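You operate a simulated robot arm through the tools that you are given. There is no shell and no other tool.

You are at the controls of a simulated robot arm. One attempt, no reset.

TASK
Set the controls near the top of the door bench. At the end: the green board knob is turned to CLEAN; the grey board knob is turned to HOLD; the blue board knob is turned to CLEAN; the yellow board knob is turned to HOLD; whatever was shut is shut again. Leave all else as you found it, and nothing knocked over.
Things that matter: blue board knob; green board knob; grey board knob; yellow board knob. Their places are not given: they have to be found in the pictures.

It is judged by the outcome, as a careful person would: the job done as asked, and still so three seconds after it is handed in. It fails if anything else is knocked over, pushed out of place, dropped, spilled or broken.

THE ROBOT
A 7-joint arm with a two-finger parallel gripper, fixed in place. Base frame: the origin is at the foot of the arm, x ahead of it, y to its left, z up; the work surface is at about z = 850. Units: mm, degrees, N and s.
Its first joint turns from -132.0 to 132.0 degrees. Payload 3.91 kg.
The tool frame sits at the grasp point between the pads (the TCP): z along the fingers, y along the line on which they close. The tips reach 30 mm beyond it. The gripper opens to 110 mm. The fingers are 20 mm wide and 10 mm thick; the gripper's body (48 by 112 mm) begins 55 mm behind the TCP.
Orientation is that of the tool frame in the base frame, as [roll, pitch, yaw] about the fixed x, y, z axes, in that order (R = Rz(yaw) Ry(pitch) Rx(roll)). With the fingers straight down and closing along the base's y, the tool's x points along the base's -x, its y along +y and its z along -z.

THE INTERFACE
- The arm moves only by the tool servo_tool. Its argument "commands" is a list of rows, each a list of 3 entries, a list of its own where there are three numbers: the shift along the tool's x, y, z in mm, then the turn, a rotation vector about the tool's x, y, z in degrees, then the opening, from 0 (shut) to 1 (fully open). In form: [[[x, y, z], [wx, wy, wz], gripper], ...]. A call has 1 to 20 rows; each row shifts and turns the commanded pose from where the row before left it, along the tool's axes as they then stand. A row lasts 0.2 s, in which the tool goes at most 50 mm and 8.6 degrees; a call with a longer step from one row to the next is refused whole, and so is a gripper value outside its range. A pose out of reach is approached as far as the arm can. The call stops where the force on the tool passes 40 N (or 10 N more than at its start, if that is more) or the arm is blocked; 0.2 s more then pass. Each finger travels about 108 mm/s and halts on what it meets, pressing with about 42 N; the grip force reading is that of the motor and also rises with nothing between the fingers. The clock runs only during rows and for 0.2 s after the last one: add rows that do not move to give the fingers time. It gives the time, the measured TCP pose, the force on the tool (base axes), the opening and the grip force at its end, in the units of the frame above (readings bear some noise), with the torque about the TCP (base axes, N m) and any sound that the robot's microphone picked up.
- Cameras (640 x 400 px; columns grow to the right, rows downward): "scene" is fixed at [397.6, -650.7, 1895.6]; the picture's right is [0.96, -0.26, 0.00], its down [-0.11, -0.41, -0.90] and it looks along [0.24, 0.87, -0.43] (base axes); focal length 356 px, centre (320, 200). "wrist" rides on the gripper at [72, 17, -103] in the tool frame; the picture's right is [-0.23, 0.97, 0.00], its down [-0.76, -0.18, -0.62] and it looks along [-0.61, -0.14, 0.78] (tool axes); focal length 222 px, centre (320, 200).
- camera(camera): a new picture of that camera. It takes no simulated time.
- locate(camera, pixels): for up to 12 pixels [column, row] of the newest picture of that camera ("zoom" is the newest enlarged one), the place [x, y, z] in the base frame of the surface seen there, good to about 2 mm. It takes no simulated time.
- enlarge(camera, box): a new picture of the part [left, top, right, bottom] of that camera's present view, enlarged. It takes no simulated time.
- job_done(): hands the job in; it is judged then, once.

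Leave the gripper open and the arm clear of the work at the hand-in unless told otherwise.

The tools are called as a command line: name --argument value ..., lists and objects as JSON in quotes. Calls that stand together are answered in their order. servo_tool: Moves the arm, as the interface text tells. Its arguments: {"type":"object","properties":{"commands":{"type":"array","items":{"type":"array"}}},"required":["commands"]} The other tools are called the same way: camera (camera) takes a picture; locate (camera, pixels) gives the place of the surface under pixels of a picture; enlarge (camera, box) takes an enlarged picture of a part of a camera's view; job_done () hands the job in.

At the start:

```text
time_s: 0.0
ee_pos: [336.4, 554.8, 1440.7]
tool_rot: [-180.0, 0.0, 180.0]
contact_force: [-0.1, 0.3, 0.1]
torque: [0.03, 0.02, -0.02]
opening: 110.3
grip_force: 0.1
```

scene: 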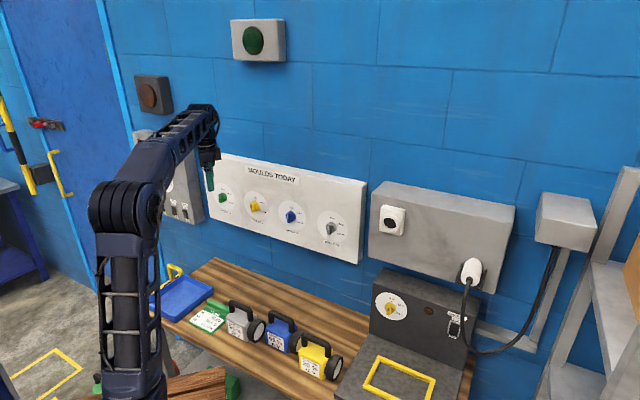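
wrist: 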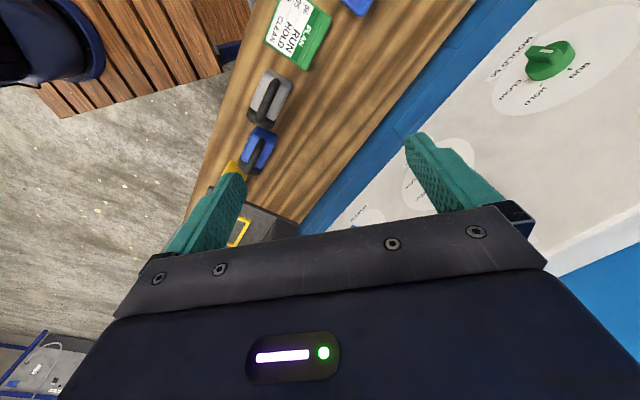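

I see a white "MOULDS TODAY" board with four knobs (green, yellow, blue, grey) at about (223,198), (257,206), (291,216), (332,229). I'll enlarge that region and the rest of the bench.

enlarge --camera "scene" --box '[200, 145, 370, 265]'

enlarge --camera "scene" --box '[150, 250, 350, 390]'

enlarge --camera "scene" --box '[350, 180, 560, 340]'

```text
3.33 times, centred on (285, 205) of scene
```

zoom: 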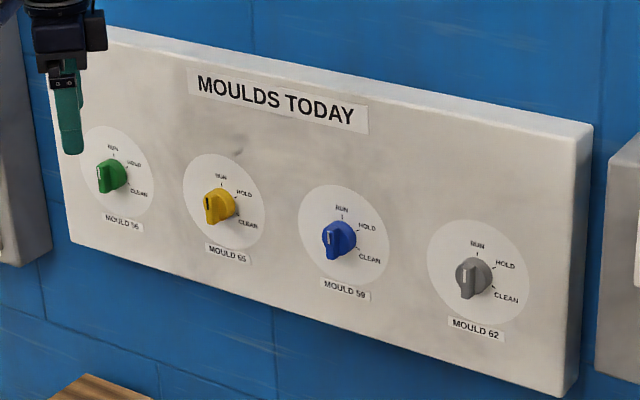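

```text
2.86 times, centred on (250, 320) of scene
```

zoom: 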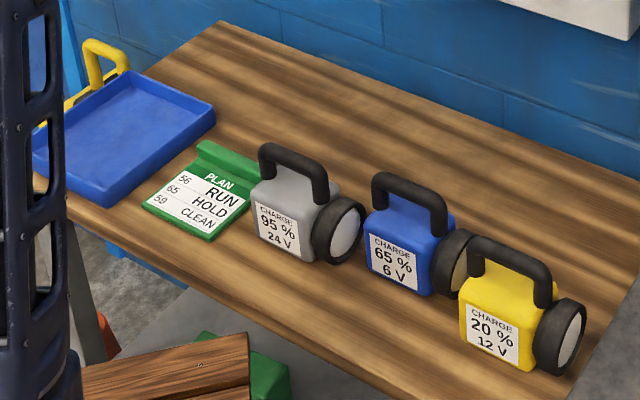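

```text
2.50 times, centred on (455, 260) of scene
```

zoom: 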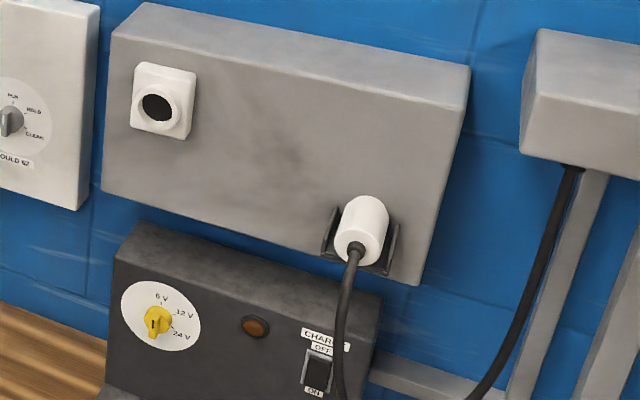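

All four board knobs appear to point to RUN. I'll zoom in on the green/yellow pair first and locate the points on the board and knobs.

enlarge --camera "scene" --box '[208, 175, 288, 225]'

locate --camera "scene" --pixels '[[223, 198], [257, 206], [291, 216], [332, 229], [235, 165], [355, 190], [350, 250], [215, 215], [360, 182], [200, 60], [300, 300], [440, 230]]'

```text
8.00 times, centred on (248, 200) of scene
```

zoom: 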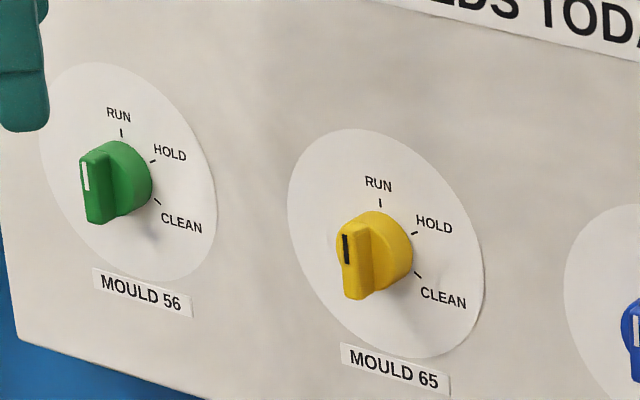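

```text
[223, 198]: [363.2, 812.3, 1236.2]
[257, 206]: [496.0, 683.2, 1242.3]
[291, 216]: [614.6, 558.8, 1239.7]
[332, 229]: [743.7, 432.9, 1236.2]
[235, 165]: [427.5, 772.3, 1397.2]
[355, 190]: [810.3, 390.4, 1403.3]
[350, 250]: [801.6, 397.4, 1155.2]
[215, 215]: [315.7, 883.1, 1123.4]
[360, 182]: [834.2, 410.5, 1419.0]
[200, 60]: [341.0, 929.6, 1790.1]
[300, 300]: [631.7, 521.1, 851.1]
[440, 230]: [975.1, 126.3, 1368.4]
```

The board is a vertical plane at 45° (x+y≈1200). I'll locate the tick marks, the knob faces and the disc edges for green and yellow in the zoom.

locate --camera "zoom" --pixels '[[121, 132], [153, 161], [157, 202], [98, 154], [90, 215], [100, 220], [84, 175], [116, 26], [380, 202], [414, 234], [418, 275], [350, 215]]'

locate --camera "zoom" --pixels '[[94, 190], [104, 190], [125, 180], [145, 180], [106, 160], [106, 215], [345, 250], [356, 260], [385, 245], [362, 225], [362, 295], [345, 293]]'

```text
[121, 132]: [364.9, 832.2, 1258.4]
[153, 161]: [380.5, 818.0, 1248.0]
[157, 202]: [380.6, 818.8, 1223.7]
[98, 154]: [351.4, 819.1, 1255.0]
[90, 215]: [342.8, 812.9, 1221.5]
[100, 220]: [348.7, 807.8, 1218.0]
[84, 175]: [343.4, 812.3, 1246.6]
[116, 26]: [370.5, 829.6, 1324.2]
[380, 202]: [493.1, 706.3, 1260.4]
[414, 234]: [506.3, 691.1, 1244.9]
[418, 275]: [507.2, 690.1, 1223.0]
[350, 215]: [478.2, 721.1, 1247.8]
```

```text
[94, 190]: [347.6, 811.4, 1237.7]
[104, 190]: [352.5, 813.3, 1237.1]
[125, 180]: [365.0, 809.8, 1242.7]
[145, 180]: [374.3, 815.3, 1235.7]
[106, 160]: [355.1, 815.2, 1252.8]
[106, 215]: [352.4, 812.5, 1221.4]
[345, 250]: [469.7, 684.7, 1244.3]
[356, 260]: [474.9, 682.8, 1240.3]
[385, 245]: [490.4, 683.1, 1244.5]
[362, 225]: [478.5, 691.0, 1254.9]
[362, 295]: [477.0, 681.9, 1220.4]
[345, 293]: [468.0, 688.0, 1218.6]
```

Geometry: in the wall frame, u runs to the right, d is distance out from the base and z is up. The board face is at d≈848 and the knob centres are at z≈1236. Green is at u≈-331 and yellow at u≈-151. The handle fronts are at d≈816. The ticks sit at 0° (RUN), 60° (HOLD) and 120° (CLEAN), clockwise. First I'll get the same data for blue and grey.

enlarge --camera "scene" --box '[276, 193, 356, 243]'

```text
8.00 times, centred on (316, 218) of scene
```

zoom: 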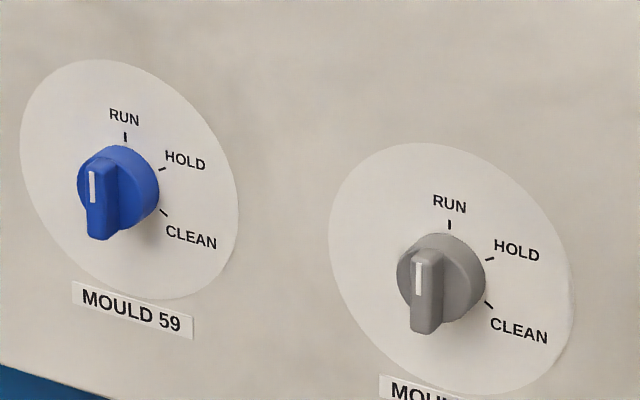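

Blue and grey also point to RUN. I'll locate their ticks and handles.

locate --camera "zoom" --pixels '[[125, 137], [162, 168], [164, 212], [94, 175], [96, 230], [150, 180], [449, 225], [490, 259], [489, 304], [419, 270], [421, 325], [470, 275]]'

servo_tool --commands '[[[0, 0, 0], [0, 0, -7.5], 1], [[0, 0, 0], [0, 0, -7.5], 1], [[0, 0, 0], [0, 0, -7.5], 1], [[0, 0, 0], [0, 0, -7.5], 1], [[0, 0, 0], [0, 0, -7.5], 1], [[0, 0, 0], [0, 0, -7.5], 1]]'

```text
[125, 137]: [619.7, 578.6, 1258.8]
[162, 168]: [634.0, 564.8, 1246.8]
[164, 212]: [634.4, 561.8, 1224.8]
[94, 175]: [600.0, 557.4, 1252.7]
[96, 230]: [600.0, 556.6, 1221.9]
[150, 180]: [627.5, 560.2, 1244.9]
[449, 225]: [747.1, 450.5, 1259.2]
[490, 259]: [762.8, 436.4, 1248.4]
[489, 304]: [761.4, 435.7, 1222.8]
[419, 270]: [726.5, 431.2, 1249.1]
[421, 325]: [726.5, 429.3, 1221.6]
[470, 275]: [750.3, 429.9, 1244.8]
```

```text
time_s: 1.4
ee_pos: [336.6, 553.3, 1440.7]
tool_rot: [180.0, 0.0, -134.8]
contact_force: [0.0, -0.3, -0.7]
torque: [0.0, -0.02, -0.02]
opening: 110.0
grip_force: 0.0
```

The yaw went well. Blue is at u≈29.5 and grey at u≈209.5, both at z≈1236. Next I'll pitch the tool up toward horizontal, half way first.

servo_tool --commands '[[[0, 0, 0], [0, -7.5, 0], 1], [[0, 0, 0], [0, -7.5, 0], 1], [[0, 0, 0], [0, -7.5, 0], 1], [[0, 0, 0], [0, -7.5, 0], 1], [[0, 0, 0], [0, -7.5, 0], 1], [[0, 0, 0], [0, -7.5, 0], 1]]'

```text
time_s: 2.8
ee_pos: [336.5, 554.2, 1441.9]
tool_rot: [-180.0, 45.0, -135.0]
contact_force: [1.0, 0.3, -0.1]
torque: [-0.03, 0.02, 0.01]
opening: 110.1
grip_force: 0.1
```

The tool is now at 45° and pointing at the board. I'll finish the pitch to horizontal.

servo_tool --commands '[[[0, 0, 0], [0, -7.5, 0], 1], [[0, 0, 0], [0, -7.5, 0], 1], [[0, 0, 0], [0, -7.5, 0], 1], [[0, 0, 0], [0, -7.5, 0], 1], [[0, 0, 0], [0, -7.5, 0], 1], [[0, 0, 0], [0, -7.5, 0], 1], [[0, 0, 0], [0, 0, 0], 1]]'

camera --camera "scene"

camera --camera "wrist"

```text
time_s: 4.4
ee_pos: [338.0, 552.7, 1441.6]
tool_rot: [-12.3, 90.0, 32.6]
contact_force: [-1.1, 1.0, 0.0]
torque: [0.0, 0.01, -0.01]
opening: 110.1
grip_force: 0.1
```

```text
taken
```

scene: 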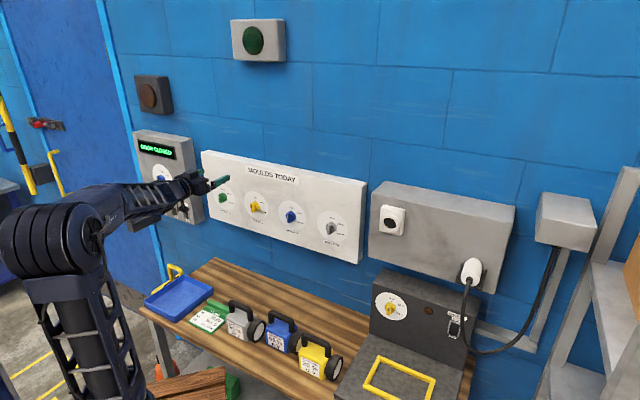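

```text
taken
```

wrist: 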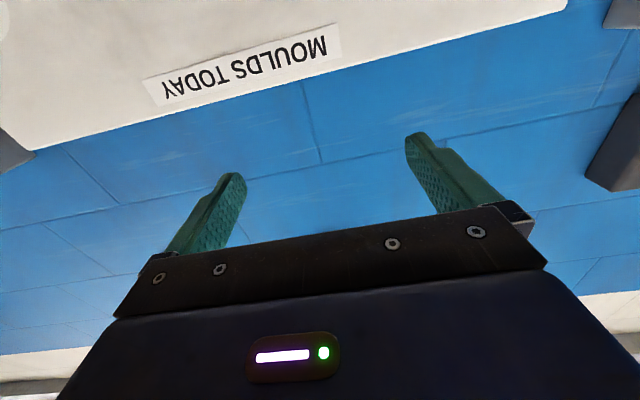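

The tool is horizontal and facing the board. I also see a side panel at the left reading "DOOR CLOSED", so I'll look at it more closely to avoid it.

enlarge --camera "scene" --box '[120, 120, 248, 220]'

locate --camera "scene" --pixels '[[155, 150], [160, 172], [182, 208], [197, 215], [215, 182], [225, 178]]'

```text
4.00 times, centred on (184, 170) of scene
```

zoom: 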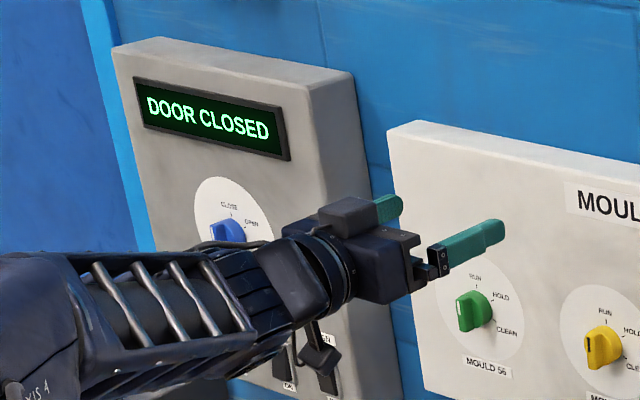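

```text
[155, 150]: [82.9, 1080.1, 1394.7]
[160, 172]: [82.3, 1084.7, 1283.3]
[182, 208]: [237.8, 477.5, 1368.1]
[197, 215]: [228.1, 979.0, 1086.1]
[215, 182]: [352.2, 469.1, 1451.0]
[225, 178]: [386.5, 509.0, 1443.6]
```

The panel is at u≈-705 to -530, well clear of the work. The tool is already at u≈-152, in line with the yellow knob. I'll lower to z≈1236 and advance to d≈745, with the tips about 40 mm short of the handle, then look.

servo_tool --commands '[[[20.6, 0, 0], [0, 0, 0], 1], [[20.6, 0, 0], [0, 0, 0], 1], [[20.6, 0, 0], [0, 0, 0], 1], [[20.6, 0, 0], [0, 0, 0], 1], [[20.6, 0, 11], [0, 0, 0], 1], [[20.6, 0, 11], [0, 0, 0], 1], [[20.6, 0, 11], [0, 0, 0], 1], [[20.6, 0, 11], [0, 0, 0], 1], [[20.6, 0, 11], [0, 0, 0], 1], [[20.2, 0, 11], [0, 0, 0], 1], [[0, 0, 17], [0, 0, 0], 1], [[0, 0, 17], [0, 0, 0], 1], [[0, 0, 15], [0, 0, 0], 1], [[0, 0, 0], [0, 0, 0], 1]]'

camera --camera "wrist"

camera --camera "scene"

```text
time_s: 7.4
ee_pos: [417.4, 636.0, 1236.6]
tool_rot: [168.7, 89.9, -146.4]
contact_force: [0.0, 0.3, -0.1]
torque: [0.02, 0.0, -0.02]
opening: 110.1
grip_force: 0.1
```

```text
taken
```

wrist: 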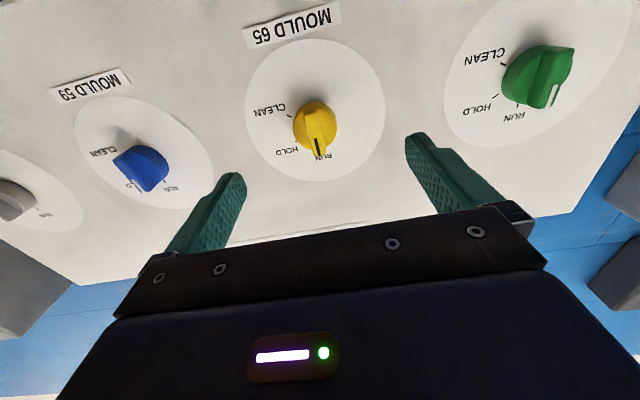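

```text
taken
```

scene: 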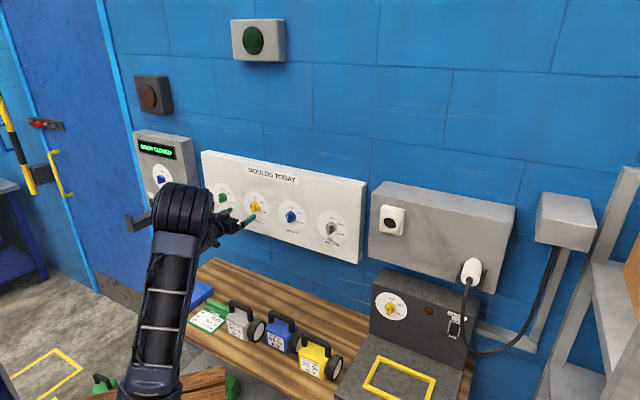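

The yellow knob is visible at (315,125), centred between the fingers. I'll enlarge and locate its handle edges.

enlarge --camera "wrist" --box '[235, 75, 395, 175]'

```text
4.00 times, centred on (315, 125) of wrist
```

zoom: 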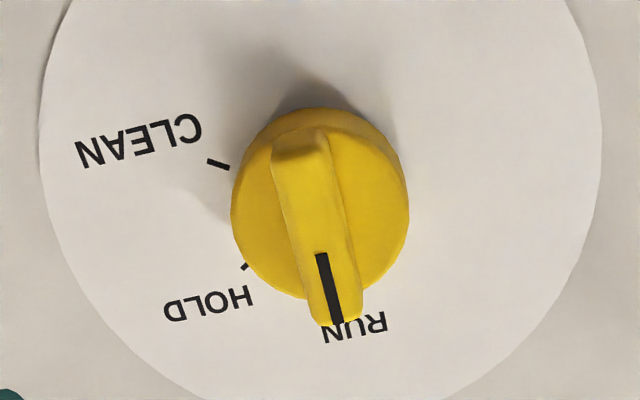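

locate --camera "zoom" --pixels '[[300, 165], [335, 240], [312, 300], [355, 310], [295, 240], [345, 240], [255, 200], [380, 200], [330, 315], [280, 170], [100, 250], [250, 265]]'

```text
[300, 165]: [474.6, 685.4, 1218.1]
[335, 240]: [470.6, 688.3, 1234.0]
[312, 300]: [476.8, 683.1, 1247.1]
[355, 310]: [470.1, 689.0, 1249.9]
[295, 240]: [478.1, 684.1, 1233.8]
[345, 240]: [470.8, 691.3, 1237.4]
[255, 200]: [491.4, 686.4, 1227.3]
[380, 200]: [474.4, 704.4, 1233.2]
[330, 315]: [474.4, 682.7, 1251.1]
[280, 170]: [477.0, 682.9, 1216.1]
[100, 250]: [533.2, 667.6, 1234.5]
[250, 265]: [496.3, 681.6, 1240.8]
```

The yellow handle is about 10 mm wide, centred at u≈-150.8, with its front at d≈818 and the body face at d≈832. I'll shift 4 mm right, advance 54 mm and close gently.

servo_tool --commands '[[[1, -3.8, 0], [0, 0, 0], 1], [[0, 0, 14], [0, 0, 0], 0.6], [[0, 0, 14], [0, 0, 0], 0.5], [[0, 0, 14], [0, 0, 0], 0.4], [[0, 0, 12], [0, 0, 0], 0.4], [[0, 0, 0], [0, 0, 0], 0.4], [[0, 0, 0], [0, 0, 0], 0.4]]'

camera --camera "wrist"

```text
time_s: 9.0
ee_pos: [459.9, 670.5, 1236.5]
tool_rot: [-93.3, 90.0, -48.3]
contact_force: [1.3, 0.2, -1.0]
torque: [0.01, 0.0, 0.0]
opening: 43.8
grip_force: 0.2
```

```text
taken
```

wrist: 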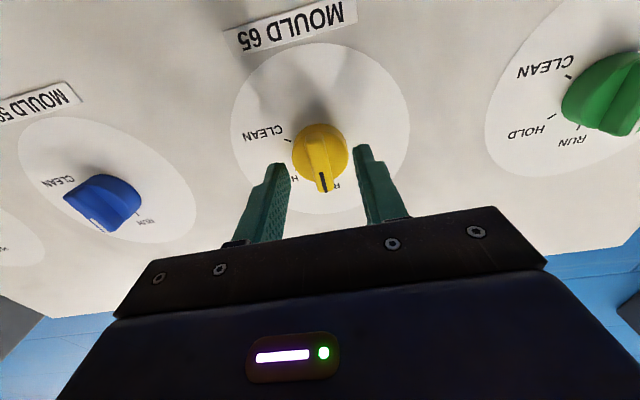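

The pose is u≈-149, d≈799. I'll shift 1.8 mm left, then close on the handle.

servo_tool --commands '[[[0, 1.8, 0], [0, 0, 0], 0.3], [[0, 0, 0], [0, 0, 0], 0.2], [[0, 0, 0], [0, 0, 0], 0.1], [[0, 0, 0], [0, 0, 0], 0], [[0, 0, 0], [0, 0, 0], 0], [[0, 0, 0], [0, 0, 0], 0]]'

camera --camera "wrist"

```text
time_s: 10.4
ee_pos: [459.8, 671.9, 1235.0]
tool_rot: [71.0, 89.9, 115.8]
contact_force: [9.7, -15.4, -1.1]
torque: [0.19, -0.24, -0.42]
opening: 11.8
grip_force: 44.9
```

```text
taken
```

wrist: 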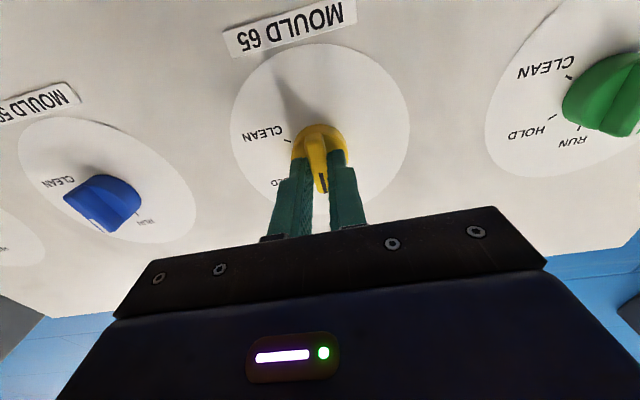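

The handle is gripped (opening 11.8). The side force of about 18 N suggests the tool is about 1 mm too far left, so I'll relieve that and start turning clockwise (+z) 15°.

servo_tool --commands '[[[0, -1.0, 0], [0, 0, 0], 0], [[0, 0, 0], [0, 0, 5], 0], [[0, 0, 0], [0, 0, 5], 0], [[0, 0, 0], [0, 0, 5], 0]]'

```text
time_s: 11.4
ee_pos: [458.9, 671.3, 1235.5]
tool_rot: [89.8, 74.9, 134.7]
contact_force: [14.4, 2.0, 8.0]
torque: [-0.59, 0.59, 0.05]
opening: 11.7
grip_force: 44.8
```

The turn reads 15° with about 0.8 N·m of resistance. Continuing to 60°.

servo_tool --commands '[[[0, 0, 0], [0, 0, 5], 0], [[0, 0, 0], [0, 0, 5], 0], [[0, 0, 0], [0, 0, 5], 0], [[0, 0, 0], [0, 0, 5], 0], [[0, 0, 0], [0, 0, 5], 0], [[0, 0, 0], [0, 0, 5], 0], [[0, 0, 0], [0, 0, 5], 0], [[0, 0, 0], [0, 0, 5], 0], [[0, 0, 0], [0, 0, 5], 0], [[0, 0, 0], [0, 0, 0], 0]]'

camera --camera "wrist"

enlarge --camera "scene" --box '[208, 175, 288, 225]'

```text
time_s: 13.6
ee_pos: [459.9, 672.0, 1235.5]
tool_rot: [89.9, 29.9, 134.9]
contact_force: [28.9, 7.0, 17.5]
torque: [0.11, -0.13, 0.09]
opening: 11.8
grip_force: 44.6
```

```text
taken
```

wrist: 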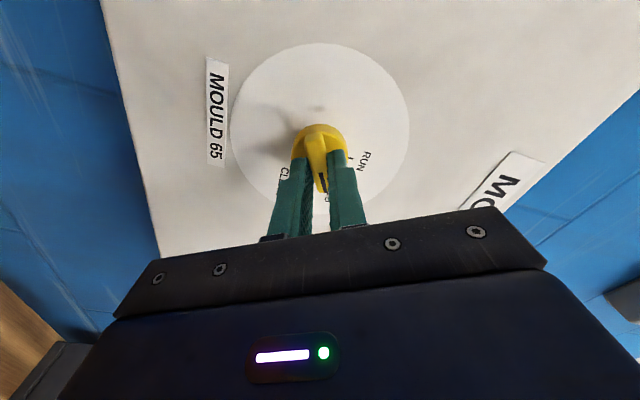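

```text
8.00 times, centred on (248, 200) of scene
```

zoom: 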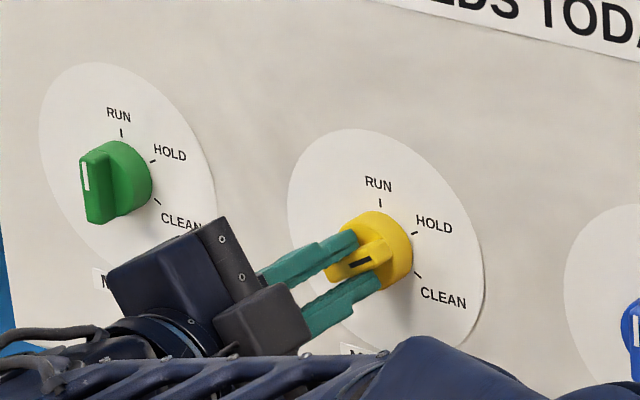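

The yellow handle turned 60° and the residual torque is near zero. I'll release and look.

servo_tool --commands '[[[0, 0, 0], [0, 0, 0], 0.2], [[0, 0, 0], [0, 0, 0], 0.4], [[0, 0, 0], [0, 0, 0], 0.4]]'

enlarge --camera "scene" --box '[228, 185, 288, 225]'

enlarge --camera "wrist" --box '[225, 75, 415, 195]'

```text
time_s: 14.4
ee_pos: [457.3, 671.9, 1234.2]
tool_rot: [90.1, 30.1, 135.0]
contact_force: [-0.4, -0.3, -0.6]
torque: [-0.04, 0.01, 0.01]
opening: 44.2
grip_force: 0.1
```

```text
10.00 times, centred on (258, 205) of scene
```

zoom: 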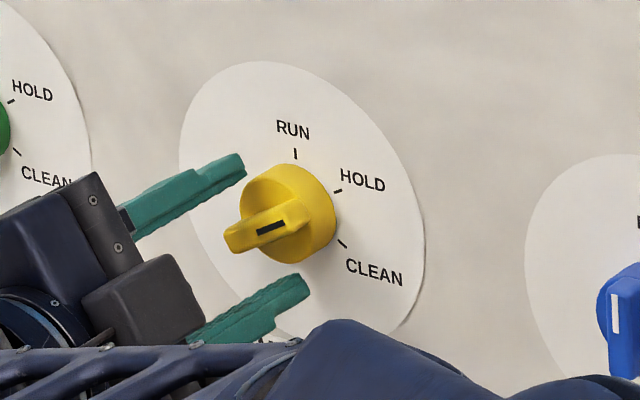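

```text
3.33 times, centred on (320, 135) of wrist
```

zoom: 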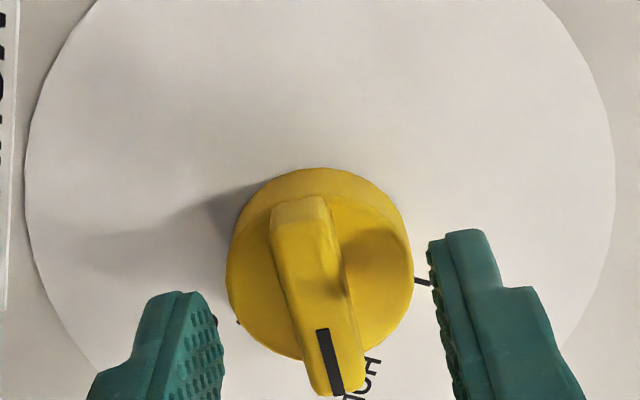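

Yellow appears to point at HOLD. I'll back off 55 mm, then test in free space whether the wrist can go on to +120°, which green and blue will need.

servo_tool --commands '[[[0, 0, -12], [0, 0, 0], 0.6], [[0, 0, -14], [0, 0, 0], 0.6], [[0, 0, -14], [0, 0, 0], 0.6], [[0, 0, -14], [0, 0, 0], 0.6], [[0, 0, 0], [0, 0, 7.5], 0.6], [[0, 0, 0], [0, 0, 7.5], 0.6], [[0, 0, 0], [0, 0, 7.5], 0.6], [[0, 0, 0], [0, 0, 7.5], 0.6], [[0, 0, 0], [0, 0, 7.5], 0.6], [[0, 0, 0], [0, 0, 7.5], 0.6], [[0, 0, 0], [0, 0, 7.5], 0.6], [[0, 0, 0], [0, 0, 7.5], 0.6], [[0, 0, 0], [0, 0, 0], 0.6]]'

enlarge --camera "scene" --box '[228, 185, 288, 225]'

```text
time_s: 17.2
ee_pos: [454.6, 579.5, 1355.3]
tool_rot: [93.0, -27.5, 135.8]
contact_force: [0.4, 0.5, 0.1]
torque: [0.0, 0.05, -0.06]
opening: 66.2
grip_force: 0.0
out of reach, approached as far as the arm can: row 9, 10, 11, 12
```

```text
10.00 times, centred on (258, 205) of scene
```

zoom: 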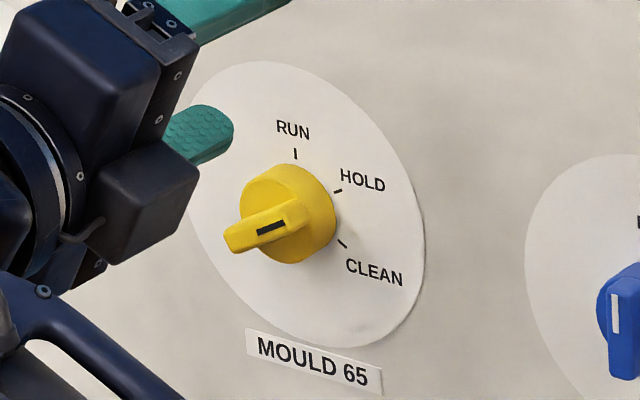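

Yellow is verified at HOLD. The wrist runs out of range past about +90°, and the arm drifted away from the board as a result. I'll rotate back and read the pose.

servo_tool --commands '[[[0, 0, 0], [0, 0, -7.5], 0.6], [[0, 0, 0], [0, 0, -7.5], 0.6], [[0, 0, 0], [0, 0, -7.5], 0.6], [[0, 0, 0], [0, 0, -7.5], 0.6], [[0, 0, 0], [0, 0, -7.5], 0.6], [[0, 0, 0], [0, 0, -7.5], 0.6], [[0, 0, 0], [0, 0, -7.5], 0.6], [[0, 0, 0], [0, 0, -7.5], 0.6], [[0, 0, 0], [0, 0, 0], 0.6]]'

```text
time_s: 19.2
ee_pos: [459.0, 585.6, 1345.2]
tool_rot: [92.9, 31.5, 137.8]
contact_force: [0.0, -0.4, 0.1]
torque: [0.01, 0.02, 0.0]
opening: 66.2
grip_force: 0.1
```

The commanded pose was reset to where the arm actually was: u≈-90, d≈739, z≈1345, a few degrees off level. I'll back off 40 mm and rotate the other way to find the range toward -180°, watching the readings.

servo_tool --commands '[[[0, 0, -20], [0, 0, 0], 0.6], [[0, 0, -20], [0, 0, 0], 0.6], [[0, 0, 0], [0, 0, -7.5], 0.6], [[0, 0, 0], [0, 0, -7.5], 0.6], [[0, 0, 0], [0, 0, -7.5], 0.6], [[0, 0, 0], [0, 0, -7.5], 0.6], [[0, 0, 0], [0, 0, -7.5], 0.6], [[0, 0, 0], [0, 0, -7.5], 0.6], [[0, 0, 0], [0, 0, -7.5], 0.6], [[0, 0, 0], [0, 0, -7.5], 0.6], [[0, 0, 0], [0, 0, -7.5], 0.6], [[0, 0, 0], [0, 0, -7.5], 0.6], [[0, 0, 0], [0, 0, -7.5], 0.6], [[0, 0, 0], [0, 0, -7.5], 0.6], [[0, 0, 0], [0, 0, 0], 0.6]]'

```text
time_s: 22.4
ee_pos: [432.6, 556.9, 1345.6]
tool_rot: [-94.6, 58.4, -47.6]
contact_force: [0.1, -0.3, 0.5]
torque: [0.01, 0.0, 0.03]
opening: 65.9
grip_force: 0.0
```

That's fine down to about -30°. Continuing another -90°.

servo_tool --commands '[[[0, 0, 0], [0, 0, -7.5], 0.6], [[0, 0, 0], [0, 0, -7.5], 0.6], [[0, 0, 0], [0, 0, -7.5], 0.6], [[0, 0, 0], [0, 0, -7.5], 0.6], [[0, 0, 0], [0, 0, -7.5], 0.6], [[0, 0, 0], [0, 0, -7.5], 0.6], [[0, 0, 0], [0, 0, -7.5], 0.6], [[0, 0, 0], [0, 0, -7.5], 0.6], [[0, 0, 0], [0, 0, -7.5], 0.6], [[0, 0, 0], [0, 0, -7.5], 0.6], [[0, 0, 0], [0, 0, -7.5], 0.6], [[0, 0, 0], [0, 0, -7.5], 0.6], [[0, 0, 0], [0, 0, 0], 0.6]]'

camera --camera "scene"

```text
time_s: 25.2
ee_pos: [432.2, 556.8, 1347.2]
tool_rot: [-92.8, -31.5, -42.1]
contact_force: [0.7, -0.7, 0.4]
torque: [0.01, 0.01, 0.04]
opening: 66.0
grip_force: 0.0
```

```text
taken
```

scene: 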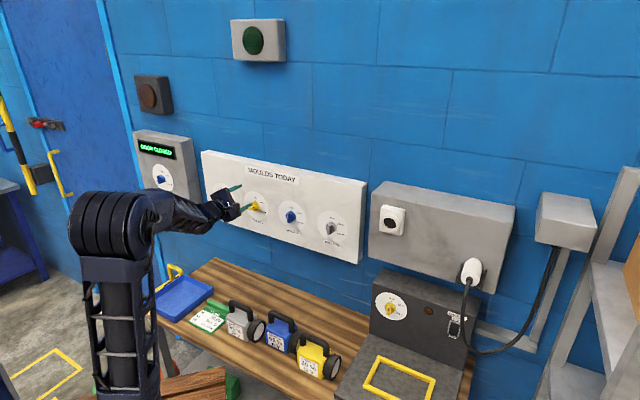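

-120° is reachable. Continuing to -180°, with a small levelling correction at the end.

servo_tool --commands '[[[0, 0, 0], [0, 0, -7.5], 0.6], [[0, 0, 0], [0, 0, -7.5], 0.6], [[0, 0, 0], [0, 0, -7.5], 0.6], [[0, 0, 0], [0, 0, -7.5], 0.6], [[0, 0, 0], [0, 0, -7.5], 0.6], [[0, 0, 0], [0, 0, -7.5], 0.6], [[0, 0, 0], [0, 0, -7.5], 0.6], [[0, 0, 0], [-1.28, 2.47, 0], 0.6], [[0, 0, 0], [0, 0, 0], 0.6]]'

camera --camera "wrist"

```text
time_s: 27.2
ee_pos: [432.1, 558.4, 1346.7]
tool_rot: [-90.3, -84.0, -44.8]
contact_force: [0.0, -0.1, 0.0]
torque: [0.02, 0.0, 0.01]
opening: 66.0
grip_force: 0.1
```

```text
taken
```

wrist: 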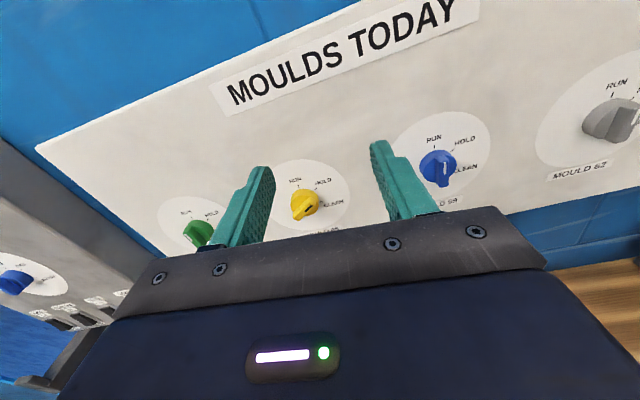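

The roll is about -174° and level, with the view now upright. I'll finish the last -6°, then move to in front of blue (u≈29.5, z≈1236, d≈745). In this orientation tool x is up and y is right.

servo_tool --commands '[[[0, 0, 0], [0, 0, -6], 0.6], [[0, 20, 0], [0, 0, 0], 0.6], [[0, 20, 0], [0, 0, 0], 0.6], [[0, 20, 0], [0, 0, 0], 0.6], [[-20, 20, 0], [0, 0, 0], 0.6], [[-20, 20, 0], [0, 0, 0], 0.6], [[-20, 18.8, 0], [0, 0, 0], 0.6], [[-20, 0, 0], [0, 0, 0], 0.6], [[-20, 0, 14], [0, 0, 0], 0.6], [[-10.7, 0, 15], [0, 0, 0], 0.6], [[0, 0, 15], [0, 0, 0], 0.6], [[0, 0, 0], [0, 0, 0], 0.6]]'

camera --camera "wrist"

```text
time_s: 29.8
ee_pos: [546.8, 505.2, 1237.0]
tool_rot: [-161.1, -89.9, 26.0]
contact_force: [0.8, 0.0, 0.3]
torque: [0.03, -0.02, -0.04]
opening: 66.3
grip_force: 0.0
```

```text
taken
```

wrist: 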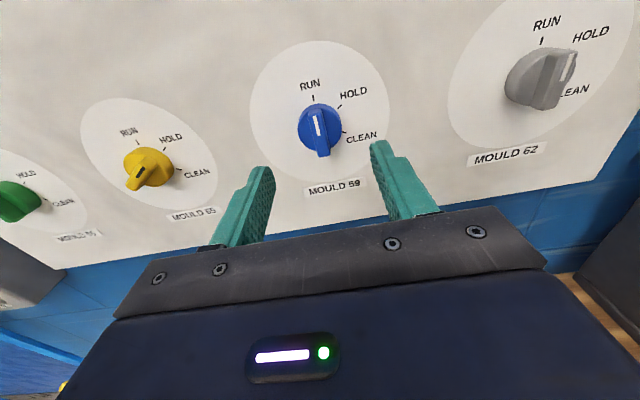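

The position is right: u≈29.4, d≈744. Before gripping I'll test in free space that rotating +120° from here is reachable.

servo_tool --commands '[[[0, 0, 0], [0, 0, 8], 0.6], [[0, 0, 0], [0, 0, 8], 0.6], [[0, 0, 0], [0, 0, 8], 0.6], [[0, 0, 0], [0, 0, 8], 0.6], [[0, 0, 0], [0, 0, 8], 0.6], [[0, 0, 0], [0, 0, 8], 0.6], [[0, 0, 0], [0, 0, 8], 0.6], [[0, 0, 0], [0, 0, 8], 0.6], [[0, 0, 0], [0, 0, 8], 0.6], [[0, 0, 0], [0, 0, 8], 0.6], [[0, 0, 0], [0, 0, 8], 0.6], [[0, 0, 0], [0, 0, 8], 0.6], [[0, 0, 0], [0, 0, 8], 0.6], [[0, 0, 0], [0, 0, 8], 0.6], [[0, 0, 0], [0, 0, 8], 0.6], [[0, 0, 0], [0, 0, 3], 0.6], [[0, 0, 0], [0, 0, 0], 0.6]]'

```text
time_s: 33.4
ee_pos: [547.7, 502.4, 1237.0]
tool_rot: [-90.1, 33.0, -45.3]
contact_force: [0.8, 0.0, 0.3]
torque: [0.03, -0.03, -0.01]
opening: 66.1
grip_force: 0.1
```

+123° is reachable. Rotating back.

servo_tool --commands '[[[0, 0, 0], [0, 0, -8], 0.6], [[0, 0, 0], [0, 0, -8], 0.6], [[0, 0, 0], [0, 0, -8], 0.6], [[0, 0, 0], [0, 0, -8], 0.6], [[0, 0, 0], [0, 0, -8], 0.6], [[0, 0, 0], [0, 0, -8], 0.6], [[0, 0, 0], [0, 0, -8], 0.6], [[0, 0, 0], [0, 0, -8], 0.6], [[0, 0, 0], [0, 0, -8], 0.6], [[0, 0, 0], [0, 0, -8], 0.6], [[0, 0, 0], [0, 0, -8], 0.6], [[0, 0, 0], [0, 0, -8], 0.6], [[0, 0, 0], [0, 0, -8], 0.6], [[0, 0, 0], [0, 0, -8], 0.6], [[0, 0, 0], [0, 0, -8], 0.6], [[0, 0, 0], [0, 0, -3], 0.6], [[0, 0, 0], [0, 0, 0], 0.6]]'

enlarge --camera "wrist" --box '[240, 75, 400, 175]'

```text
time_s: 37.0
ee_pos: [546.5, 503.6, 1236.7]
tool_rot: [164.1, -89.9, 60.8]
contact_force: [0.2, 0.1, 0.3]
torque: [0.01, 0.04, 0.02]
opening: 65.9
grip_force: 0.2
```

```text
4.00 times, centred on (320, 125) of wrist
```

zoom: 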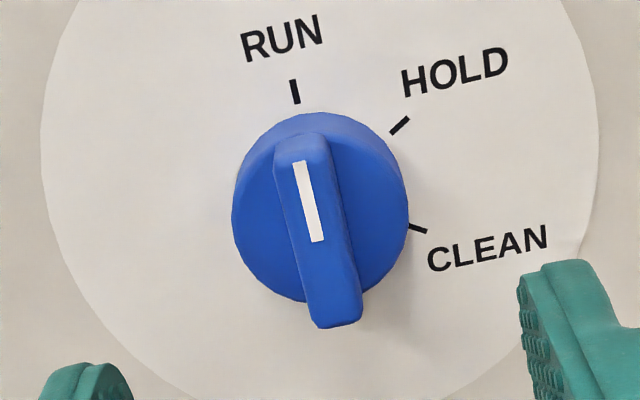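

Back in place. Locating blue's handle edges: left ≈(293,230), right ≈(345,230), top and bottom, and the body face.

locate --camera "zoom" --pixels '[[296, 230], [340, 230], [320, 230], [288, 160], [320, 160], [315, 310], [355, 300], [260, 200], [385, 200], [300, 150], [335, 318], [295, 92]]'

```text
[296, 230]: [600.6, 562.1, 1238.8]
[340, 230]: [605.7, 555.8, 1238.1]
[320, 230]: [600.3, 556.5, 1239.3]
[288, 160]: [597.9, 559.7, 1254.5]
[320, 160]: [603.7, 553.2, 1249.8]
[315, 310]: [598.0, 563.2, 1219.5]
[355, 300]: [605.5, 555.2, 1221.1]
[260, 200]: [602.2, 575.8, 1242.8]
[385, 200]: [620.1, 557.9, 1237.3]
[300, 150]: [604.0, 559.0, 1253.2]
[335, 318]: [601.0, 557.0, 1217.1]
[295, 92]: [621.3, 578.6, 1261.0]
```

Handle centre is u≈30.5, z≈1235.5. I'll advance 56 mm with a small downward nudge, then close.

servo_tool --commands '[[[-1, 0, 14], [0, 0, 0], 0.5], [[0, 0, 14], [0, 0, 0], 0.4], [[0, 0, 14], [0, 0, 0], 0.4], [[0, 0, 14], [0, 0, 0], 0.4], [[0, 0, 0], [0, 0, 0], 0.4], [[0, 0, 0], [0, 0, 0], 0.4]]'

```text
time_s: 38.4
ee_pos: [586.8, 543.2, 1236.5]
tool_rot: [18.8, -90.0, -153.8]
contact_force: [-1.0, 0.8, -0.4]
torque: [-0.02, 0.02, 0.0]
opening: 44.1
grip_force: 0.1
```

u≈30.8, d≈799, with no contact. Closing.

servo_tool --commands '[[[-0.5, 0, 0], [0, 0, 0], 0.3], [[0, 0, 0], [0, 0, 0], 0.2], [[0, 0, 0], [0, 0, 0], 0.1], [[0, 0, 0], [0, 0, 0], 0], [[0, 0, 0], [0, 0, 0], 0], [[0, 0, 0], [0, 0, 0], 0]]'

camera --camera "wrist"

```text
time_s: 39.8
ee_pos: [587.0, 543.7, 1235.1]
tool_rot: [-174.4, -89.9, 39.3]
contact_force: [-7.9, 10.9, -0.9]
torque: [0.05, -0.04, 0.36]
opening: 12.1
grip_force: 45.1
```

```text
taken
```

wrist: 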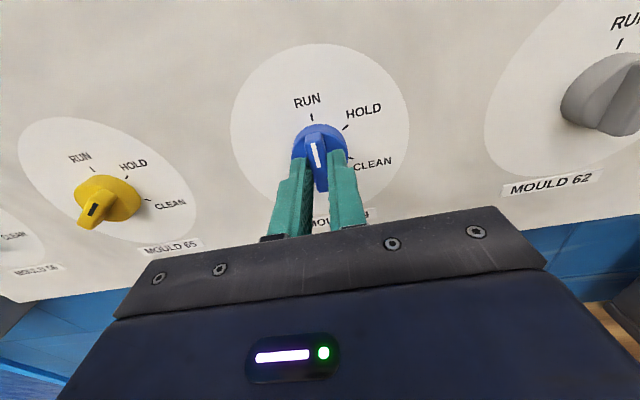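

Blue is gripped. I'll nudge 0.6 mm left to relieve the side force, then turn the first 40°.

servo_tool --commands '[[[0, -0.6, 0], [0, 0, 0], 0], [[0, 0, 0], [0, 0, 5], 0], [[0, 0, 0], [0, 0, 5], 0], [[0, 0, 0], [0, 0, 5], 0], [[0, 0, 0], [0, 0, 5], 0], [[0, 0, 0], [0, 0, 5], 0], [[0, 0, 0], [0, 0, 5], 0], [[0, 0, 0], [0, 0, 5], 0], [[0, 0, 0], [0, 0, 5], 0]]'

```text
time_s: 41.8
ee_pos: [586.5, 544.7, 1234.0]
tool_rot: [-90.0, -49.8, -45.2]
contact_force: [8.4, 16.7, 16.6]
torque: [-0.02, 0.03, 0.66]
opening: 12.0
grip_force: 45.4
```

40° turned. The force is about 25 N (pulled in and up), so I'll trim the command by about 1.4 mm that way and continue another 40°.

servo_tool --commands '[[[0.7, -1.2, 1.2], [0, 0, 0], 0], [[0, 0, 0], [0, 0, 5], 0], [[0, 0, 0], [0, 0, 5], 0], [[0, 0, 0], [0, 0, 5], 0], [[0, 0, 0], [0, 0, 5], 0], [[0, 0, 0], [0, 0, 5], 0], [[0, 0, 0], [0, 0, 5], 0], [[0, 0, 0], [0, 0, 5], 0], [[0, 0, 0], [0, 0, 5], 0]]'

```text
time_s: 43.8
ee_pos: [585.6, 545.8, 1234.8]
tool_rot: [-90.1, -9.9, -45.1]
contact_force: [-11.2, -11.9, -3.1]
torque: [0.01, 0.04, 0.2]
opening: 12.0
grip_force: 44.7
```

80° turned, now pushed outward about 16 N. I'll trim back 0.8 mm and do the final 40°.

servo_tool --commands '[[[0, 0, -0.8], [0, 0, 0], 0], [[0, 0, 0], [0, 0, 5], 0], [[0, 0, 0], [0, 0, 5], 0], [[0, 0, 0], [0, 0, 5], 0], [[0, 0, 0], [0, 0, 5], 0], [[0, 0, 0], [0, 0, 5], 0], [[0, 0, 0], [0, 0, 5], 0], [[0, 0, 0], [0, 0, 5], 0], [[0, 0, 0], [0, 0, 5], 0], [[0, 0, 0], [0, 0, 0], 0]]'

camera --camera "wrist"

enlarge --camera "scene" --box '[261, 195, 321, 235]'

```text
time_s: 46.0
ee_pos: [585.4, 543.5, 1234.7]
tool_rot: [-90.1, 30.2, -45.2]
contact_force: [-9.9, -10.5, -10.7]
torque: [-0.17, 0.08, 0.1]
opening: 12.0
grip_force: 44.9
```

```text
taken
```

wrist: 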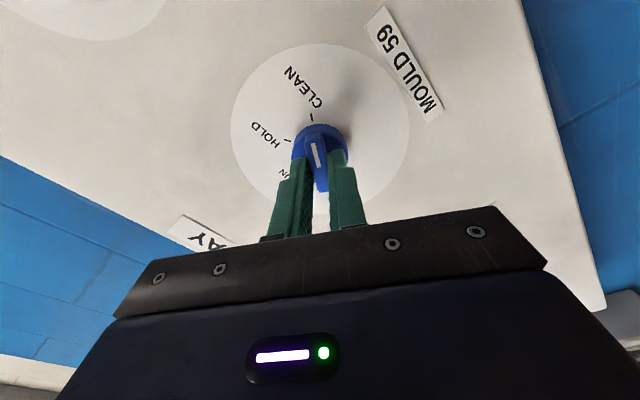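

```text
10.00 times, centred on (291, 215) of scene
```

zoom: 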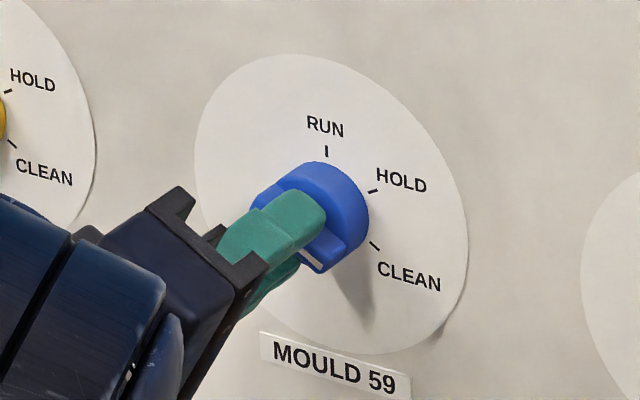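

The white mark now lines up with the CLEAN tick and the residual torque is low. Releasing and backing off.

servo_tool --commands '[[[0, 0, 0], [0, 0, 0], 0.2], [[0, 0, 0], [0, 0, 0], 0.4], [[0, 0, 0], [0, 0, 0], 0.4], [[0, 0, -14], [0, 0, 0], 0.5], [[0, 0, -14], [0, 0, 0], 0.6], [[0, 0, -14], [0, 0, 0], 0.6], [[0, 0, -14], [0, 0, 0], 0.6], [[0, 0, -20], [0, 0, 0], 0.6], [[0, 0, 0], [0, 0, 0], 0.6]]'

camera --camera "wrist"

enlarge --camera "scene" --box '[228, 185, 348, 250]'

```text
time_s: 48.0
ee_pos: [531.8, 490.7, 1237.4]
tool_rot: [-90.1, 30.0, -45.2]
contact_force: [0.0, 0.9, -0.8]
torque: [0.0, -0.02, -0.01]
opening: 66.4
grip_force: 0.2
```

```text
taken
```

wrist: 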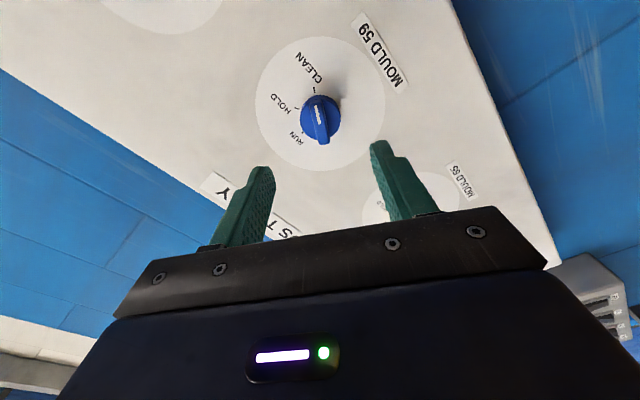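

```text
5.33 times, centred on (288, 218) of scene
```

zoom: 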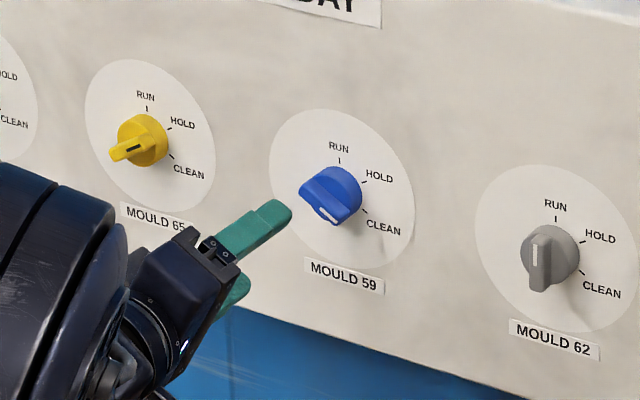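

Blue is at CLEAN and yellow still at HOLD. Next is grey: I'll rotate back -120° to the upright grip orientation, then move 180 mm right.

servo_tool --commands '[[[0, 0, 0], [0, 0, -8], 0.6], [[0, 0, 0], [0, 0, -8], 0.6], [[0, 0, 0], [0, 0, -8], 0.6], [[0, 0, 0], [0, 0, -8], 0.6], [[0, 0, 0], [0, 0, -8], 0.6], [[0, 0, 0], [0, 0, -8], 0.6], [[0, 0, 0], [0, 0, -8], 0.6], [[0, 0, 0], [0, 0, -8], 0.6], [[0, 0, 0], [0, 0, -8], 0.6], [[0, 0, 0], [0, 0, -8], 0.6], [[0, 0, 0], [0, 0, -8], 0.6], [[0, 0, 0], [0, 0, -8], 0.6], [[0, 0, 0], [0, 0, -8], 0.6], [[0, 0, 0], [0, 0, -8], 0.6], [[0, 0, 0], [0, 0, -8], 0.6], [[0, 0, 0], [0, 0, 0], 0.6]]'

servo_tool --commands '[[[0, 20, 0], [0, 0, 0], 0.6], [[0, 20, 0], [0, 0, 0], 0.6], [[0, 20, 0], [0, 0, 0], 0.6], [[0, 20, 0], [0, 0, 0], 0.6], [[0, 20, 0], [0, 0, 0], 0.6], [[0, 20, 0], [0, 0, 0], 0.6], [[0, 20, 0], [0, 0, 0], 0.6], [[0, 20, 0], [0, 0, 0], 0.6], [[0, 20, 0], [0, 0, 0], 0.6], [[0, 0, 10], [0, 0, 0], 0.6], [[0, 0, 11], [0, 0, 0], 0.6], [[0, 0, 0], [0, 0, 0], 0.6]]'

camera --camera "wrist"

enlarge --camera "wrist" --box '[240, 75, 400, 175]'

```text
time_s: 51.4
ee_pos: [532.1, 490.6, 1234.4]
tool_rot: [149.0, -89.9, 75.9]
contact_force: [0.3, 0.6, 0.1]
torque: [0.0, -0.03, 0.01]
opening: 66.3
grip_force: 0.1
```

```text
time_s: 54.0
ee_pos: [674.3, 377.6, 1235.4]
tool_rot: [-163.3, -90.0, 27.9]
contact_force: [-0.6, 0.4, -0.6]
torque: [0.01, 0.0, 0.01]
opening: 66.0
grip_force: 0.1
```

```text
taken
```

wrist: 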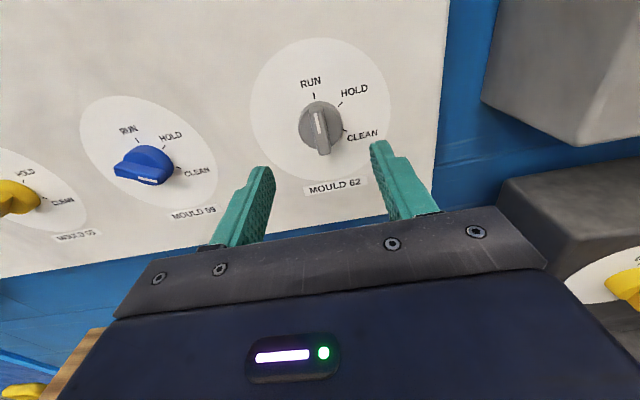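

```text
4.00 times, centred on (320, 125) of wrist
```

zoom: 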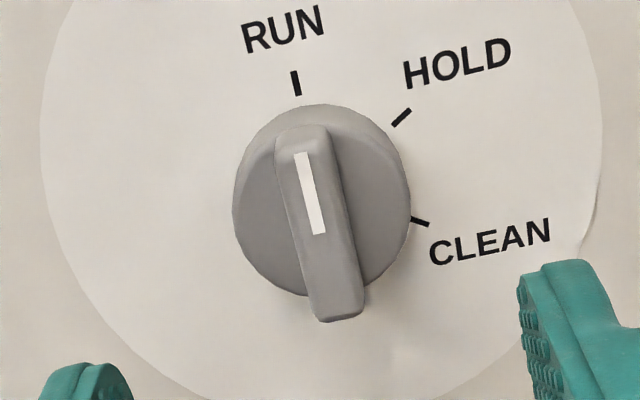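

The tool is centred on grey: u≈209.8, d≈744. The boxes to the right are near, so I'll locate their edges along with the handle.

locate --camera "zoom" --pixels '[[296, 225], [342, 225], [320, 240], [320, 310], [305, 140]]'

locate --camera "wrist" --pixels '[[484, 95], [575, 142], [505, 195], [590, 250], [550, 60], [590, 170]]'

locate --camera "scene" --pixels '[[373, 185], [371, 255], [376, 290], [385, 230]]'

```text
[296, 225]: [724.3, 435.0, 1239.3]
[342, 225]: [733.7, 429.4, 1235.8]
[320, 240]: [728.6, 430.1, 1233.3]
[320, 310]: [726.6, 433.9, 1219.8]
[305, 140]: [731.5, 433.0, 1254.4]
```

```text
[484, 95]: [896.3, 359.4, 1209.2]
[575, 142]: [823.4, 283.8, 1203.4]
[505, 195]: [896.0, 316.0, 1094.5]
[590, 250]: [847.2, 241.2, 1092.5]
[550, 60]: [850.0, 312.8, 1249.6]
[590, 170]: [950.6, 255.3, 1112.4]
```

```text
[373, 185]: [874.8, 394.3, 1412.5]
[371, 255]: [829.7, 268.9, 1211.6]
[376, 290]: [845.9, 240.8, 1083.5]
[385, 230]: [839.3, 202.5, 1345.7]
```

The box edge is at u≈380, 170 mm away and clear. The grey handle is centred at u≈209.9. Advancing 55 mm and closing.

servo_tool --commands '[[[0, 0, 14], [0, 0, 0], 0.5], [[0, 0, 14], [0, 0, 0], 0.4], [[0, 0, 14], [0, 0, 0], 0.4], [[0, 0, 13.5], [0, 0, 0], 0.4], [[0, 0, 0], [0, 0, 0], 0.4], [[0, 0, 0], [0, 0, 0], 0.3], [[0, 0, 0], [0, 0, 0], 0.2], [[0, 0, 0], [0, 0, 0], 0.1], [[0, 0, 0], [0, 0, 0], 0], [[0, 0, 0], [0, 0, 0], 0], [[0, 0, 0], [0, 0, 0], 0]]'

camera --camera "wrist"

```text
time_s: 56.4
ee_pos: [712.6, 417.3, 1235.4]
tool_rot: [-137.0, -90.0, 1.8]
contact_force: [8.8, -10.0, 1.3]
torque: [-0.05, 0.1, -0.19]
opening: 11.9
grip_force: 44.7
```

```text
taken
```

wrist: 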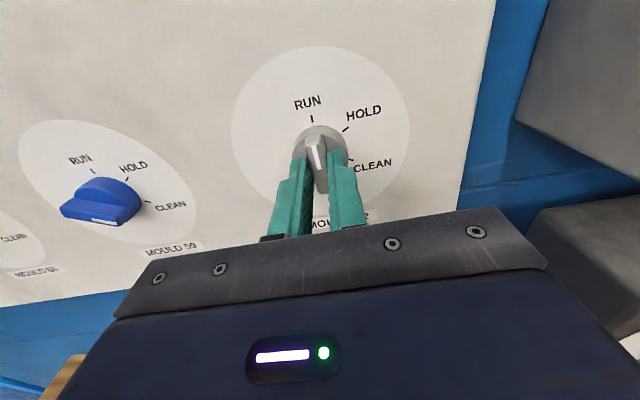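

Grey is gripped. A slight right nudge for the side force, then turn 30°.

servo_tool --commands '[[[0, 0.7, 0], [0, 0, 0], 0], [[0, 0, 0], [0, 0, 5], 0], [[0, 0, 0], [0, 0, 5], 0], [[0, 0, 0], [0, 0, 5], 0], [[0, 0, 0], [0, 0, 5], 0], [[0, 0, 0], [0, 0, 5], 0], [[0, 0, 0], [0, 0, 5], 0]]'

```text
time_s: 58.0
ee_pos: [714.5, 416.1, 1236.1]
tool_rot: [-90.1, -59.9, -45.2]
contact_force: [19.1, 9.1, 12.7]
torque: [-0.1, 0.09, 0.21]
opening: 11.8
grip_force: 44.7
```

30° turned with about 25 N of force. I'll trim about 1 mm in and up, then complete the 60°.

servo_tool --commands '[[[1.0, 0, 1.2], [0, 0, 0], 0], [[0, 0, 0], [0, 0, 5], 0], [[0, 0, 0], [0, 0, 5], 0], [[0, 0, 0], [0, 0, 5], 0], [[0, 0, 0], [0, 0, 5], 0], [[0, 0, 0], [0, 0, 5], 0], [[0, 0, 0], [0, 0, 5], 0], [[0, 0, 0], [0, 0, 0], 0]]'

camera --camera "wrist"

```text
time_s: 59.8
ee_pos: [714.9, 415.7, 1235.3]
tool_rot: [-90.2, -29.9, -44.9]
contact_force: [-15.9, -10.9, -13.4]
torque: [-0.49, 0.49, 0.75]
opening: 12.0
grip_force: 44.0
```

```text
taken
```

wrist: 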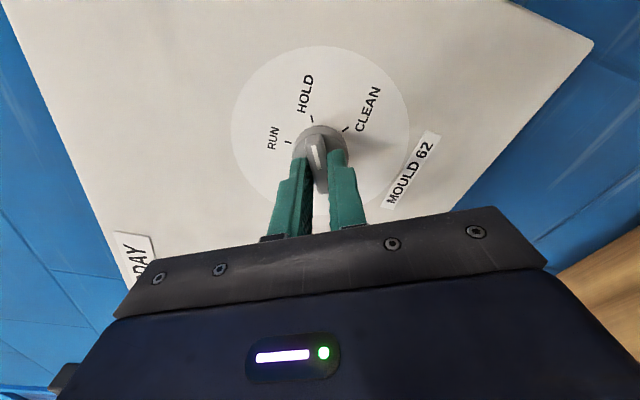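

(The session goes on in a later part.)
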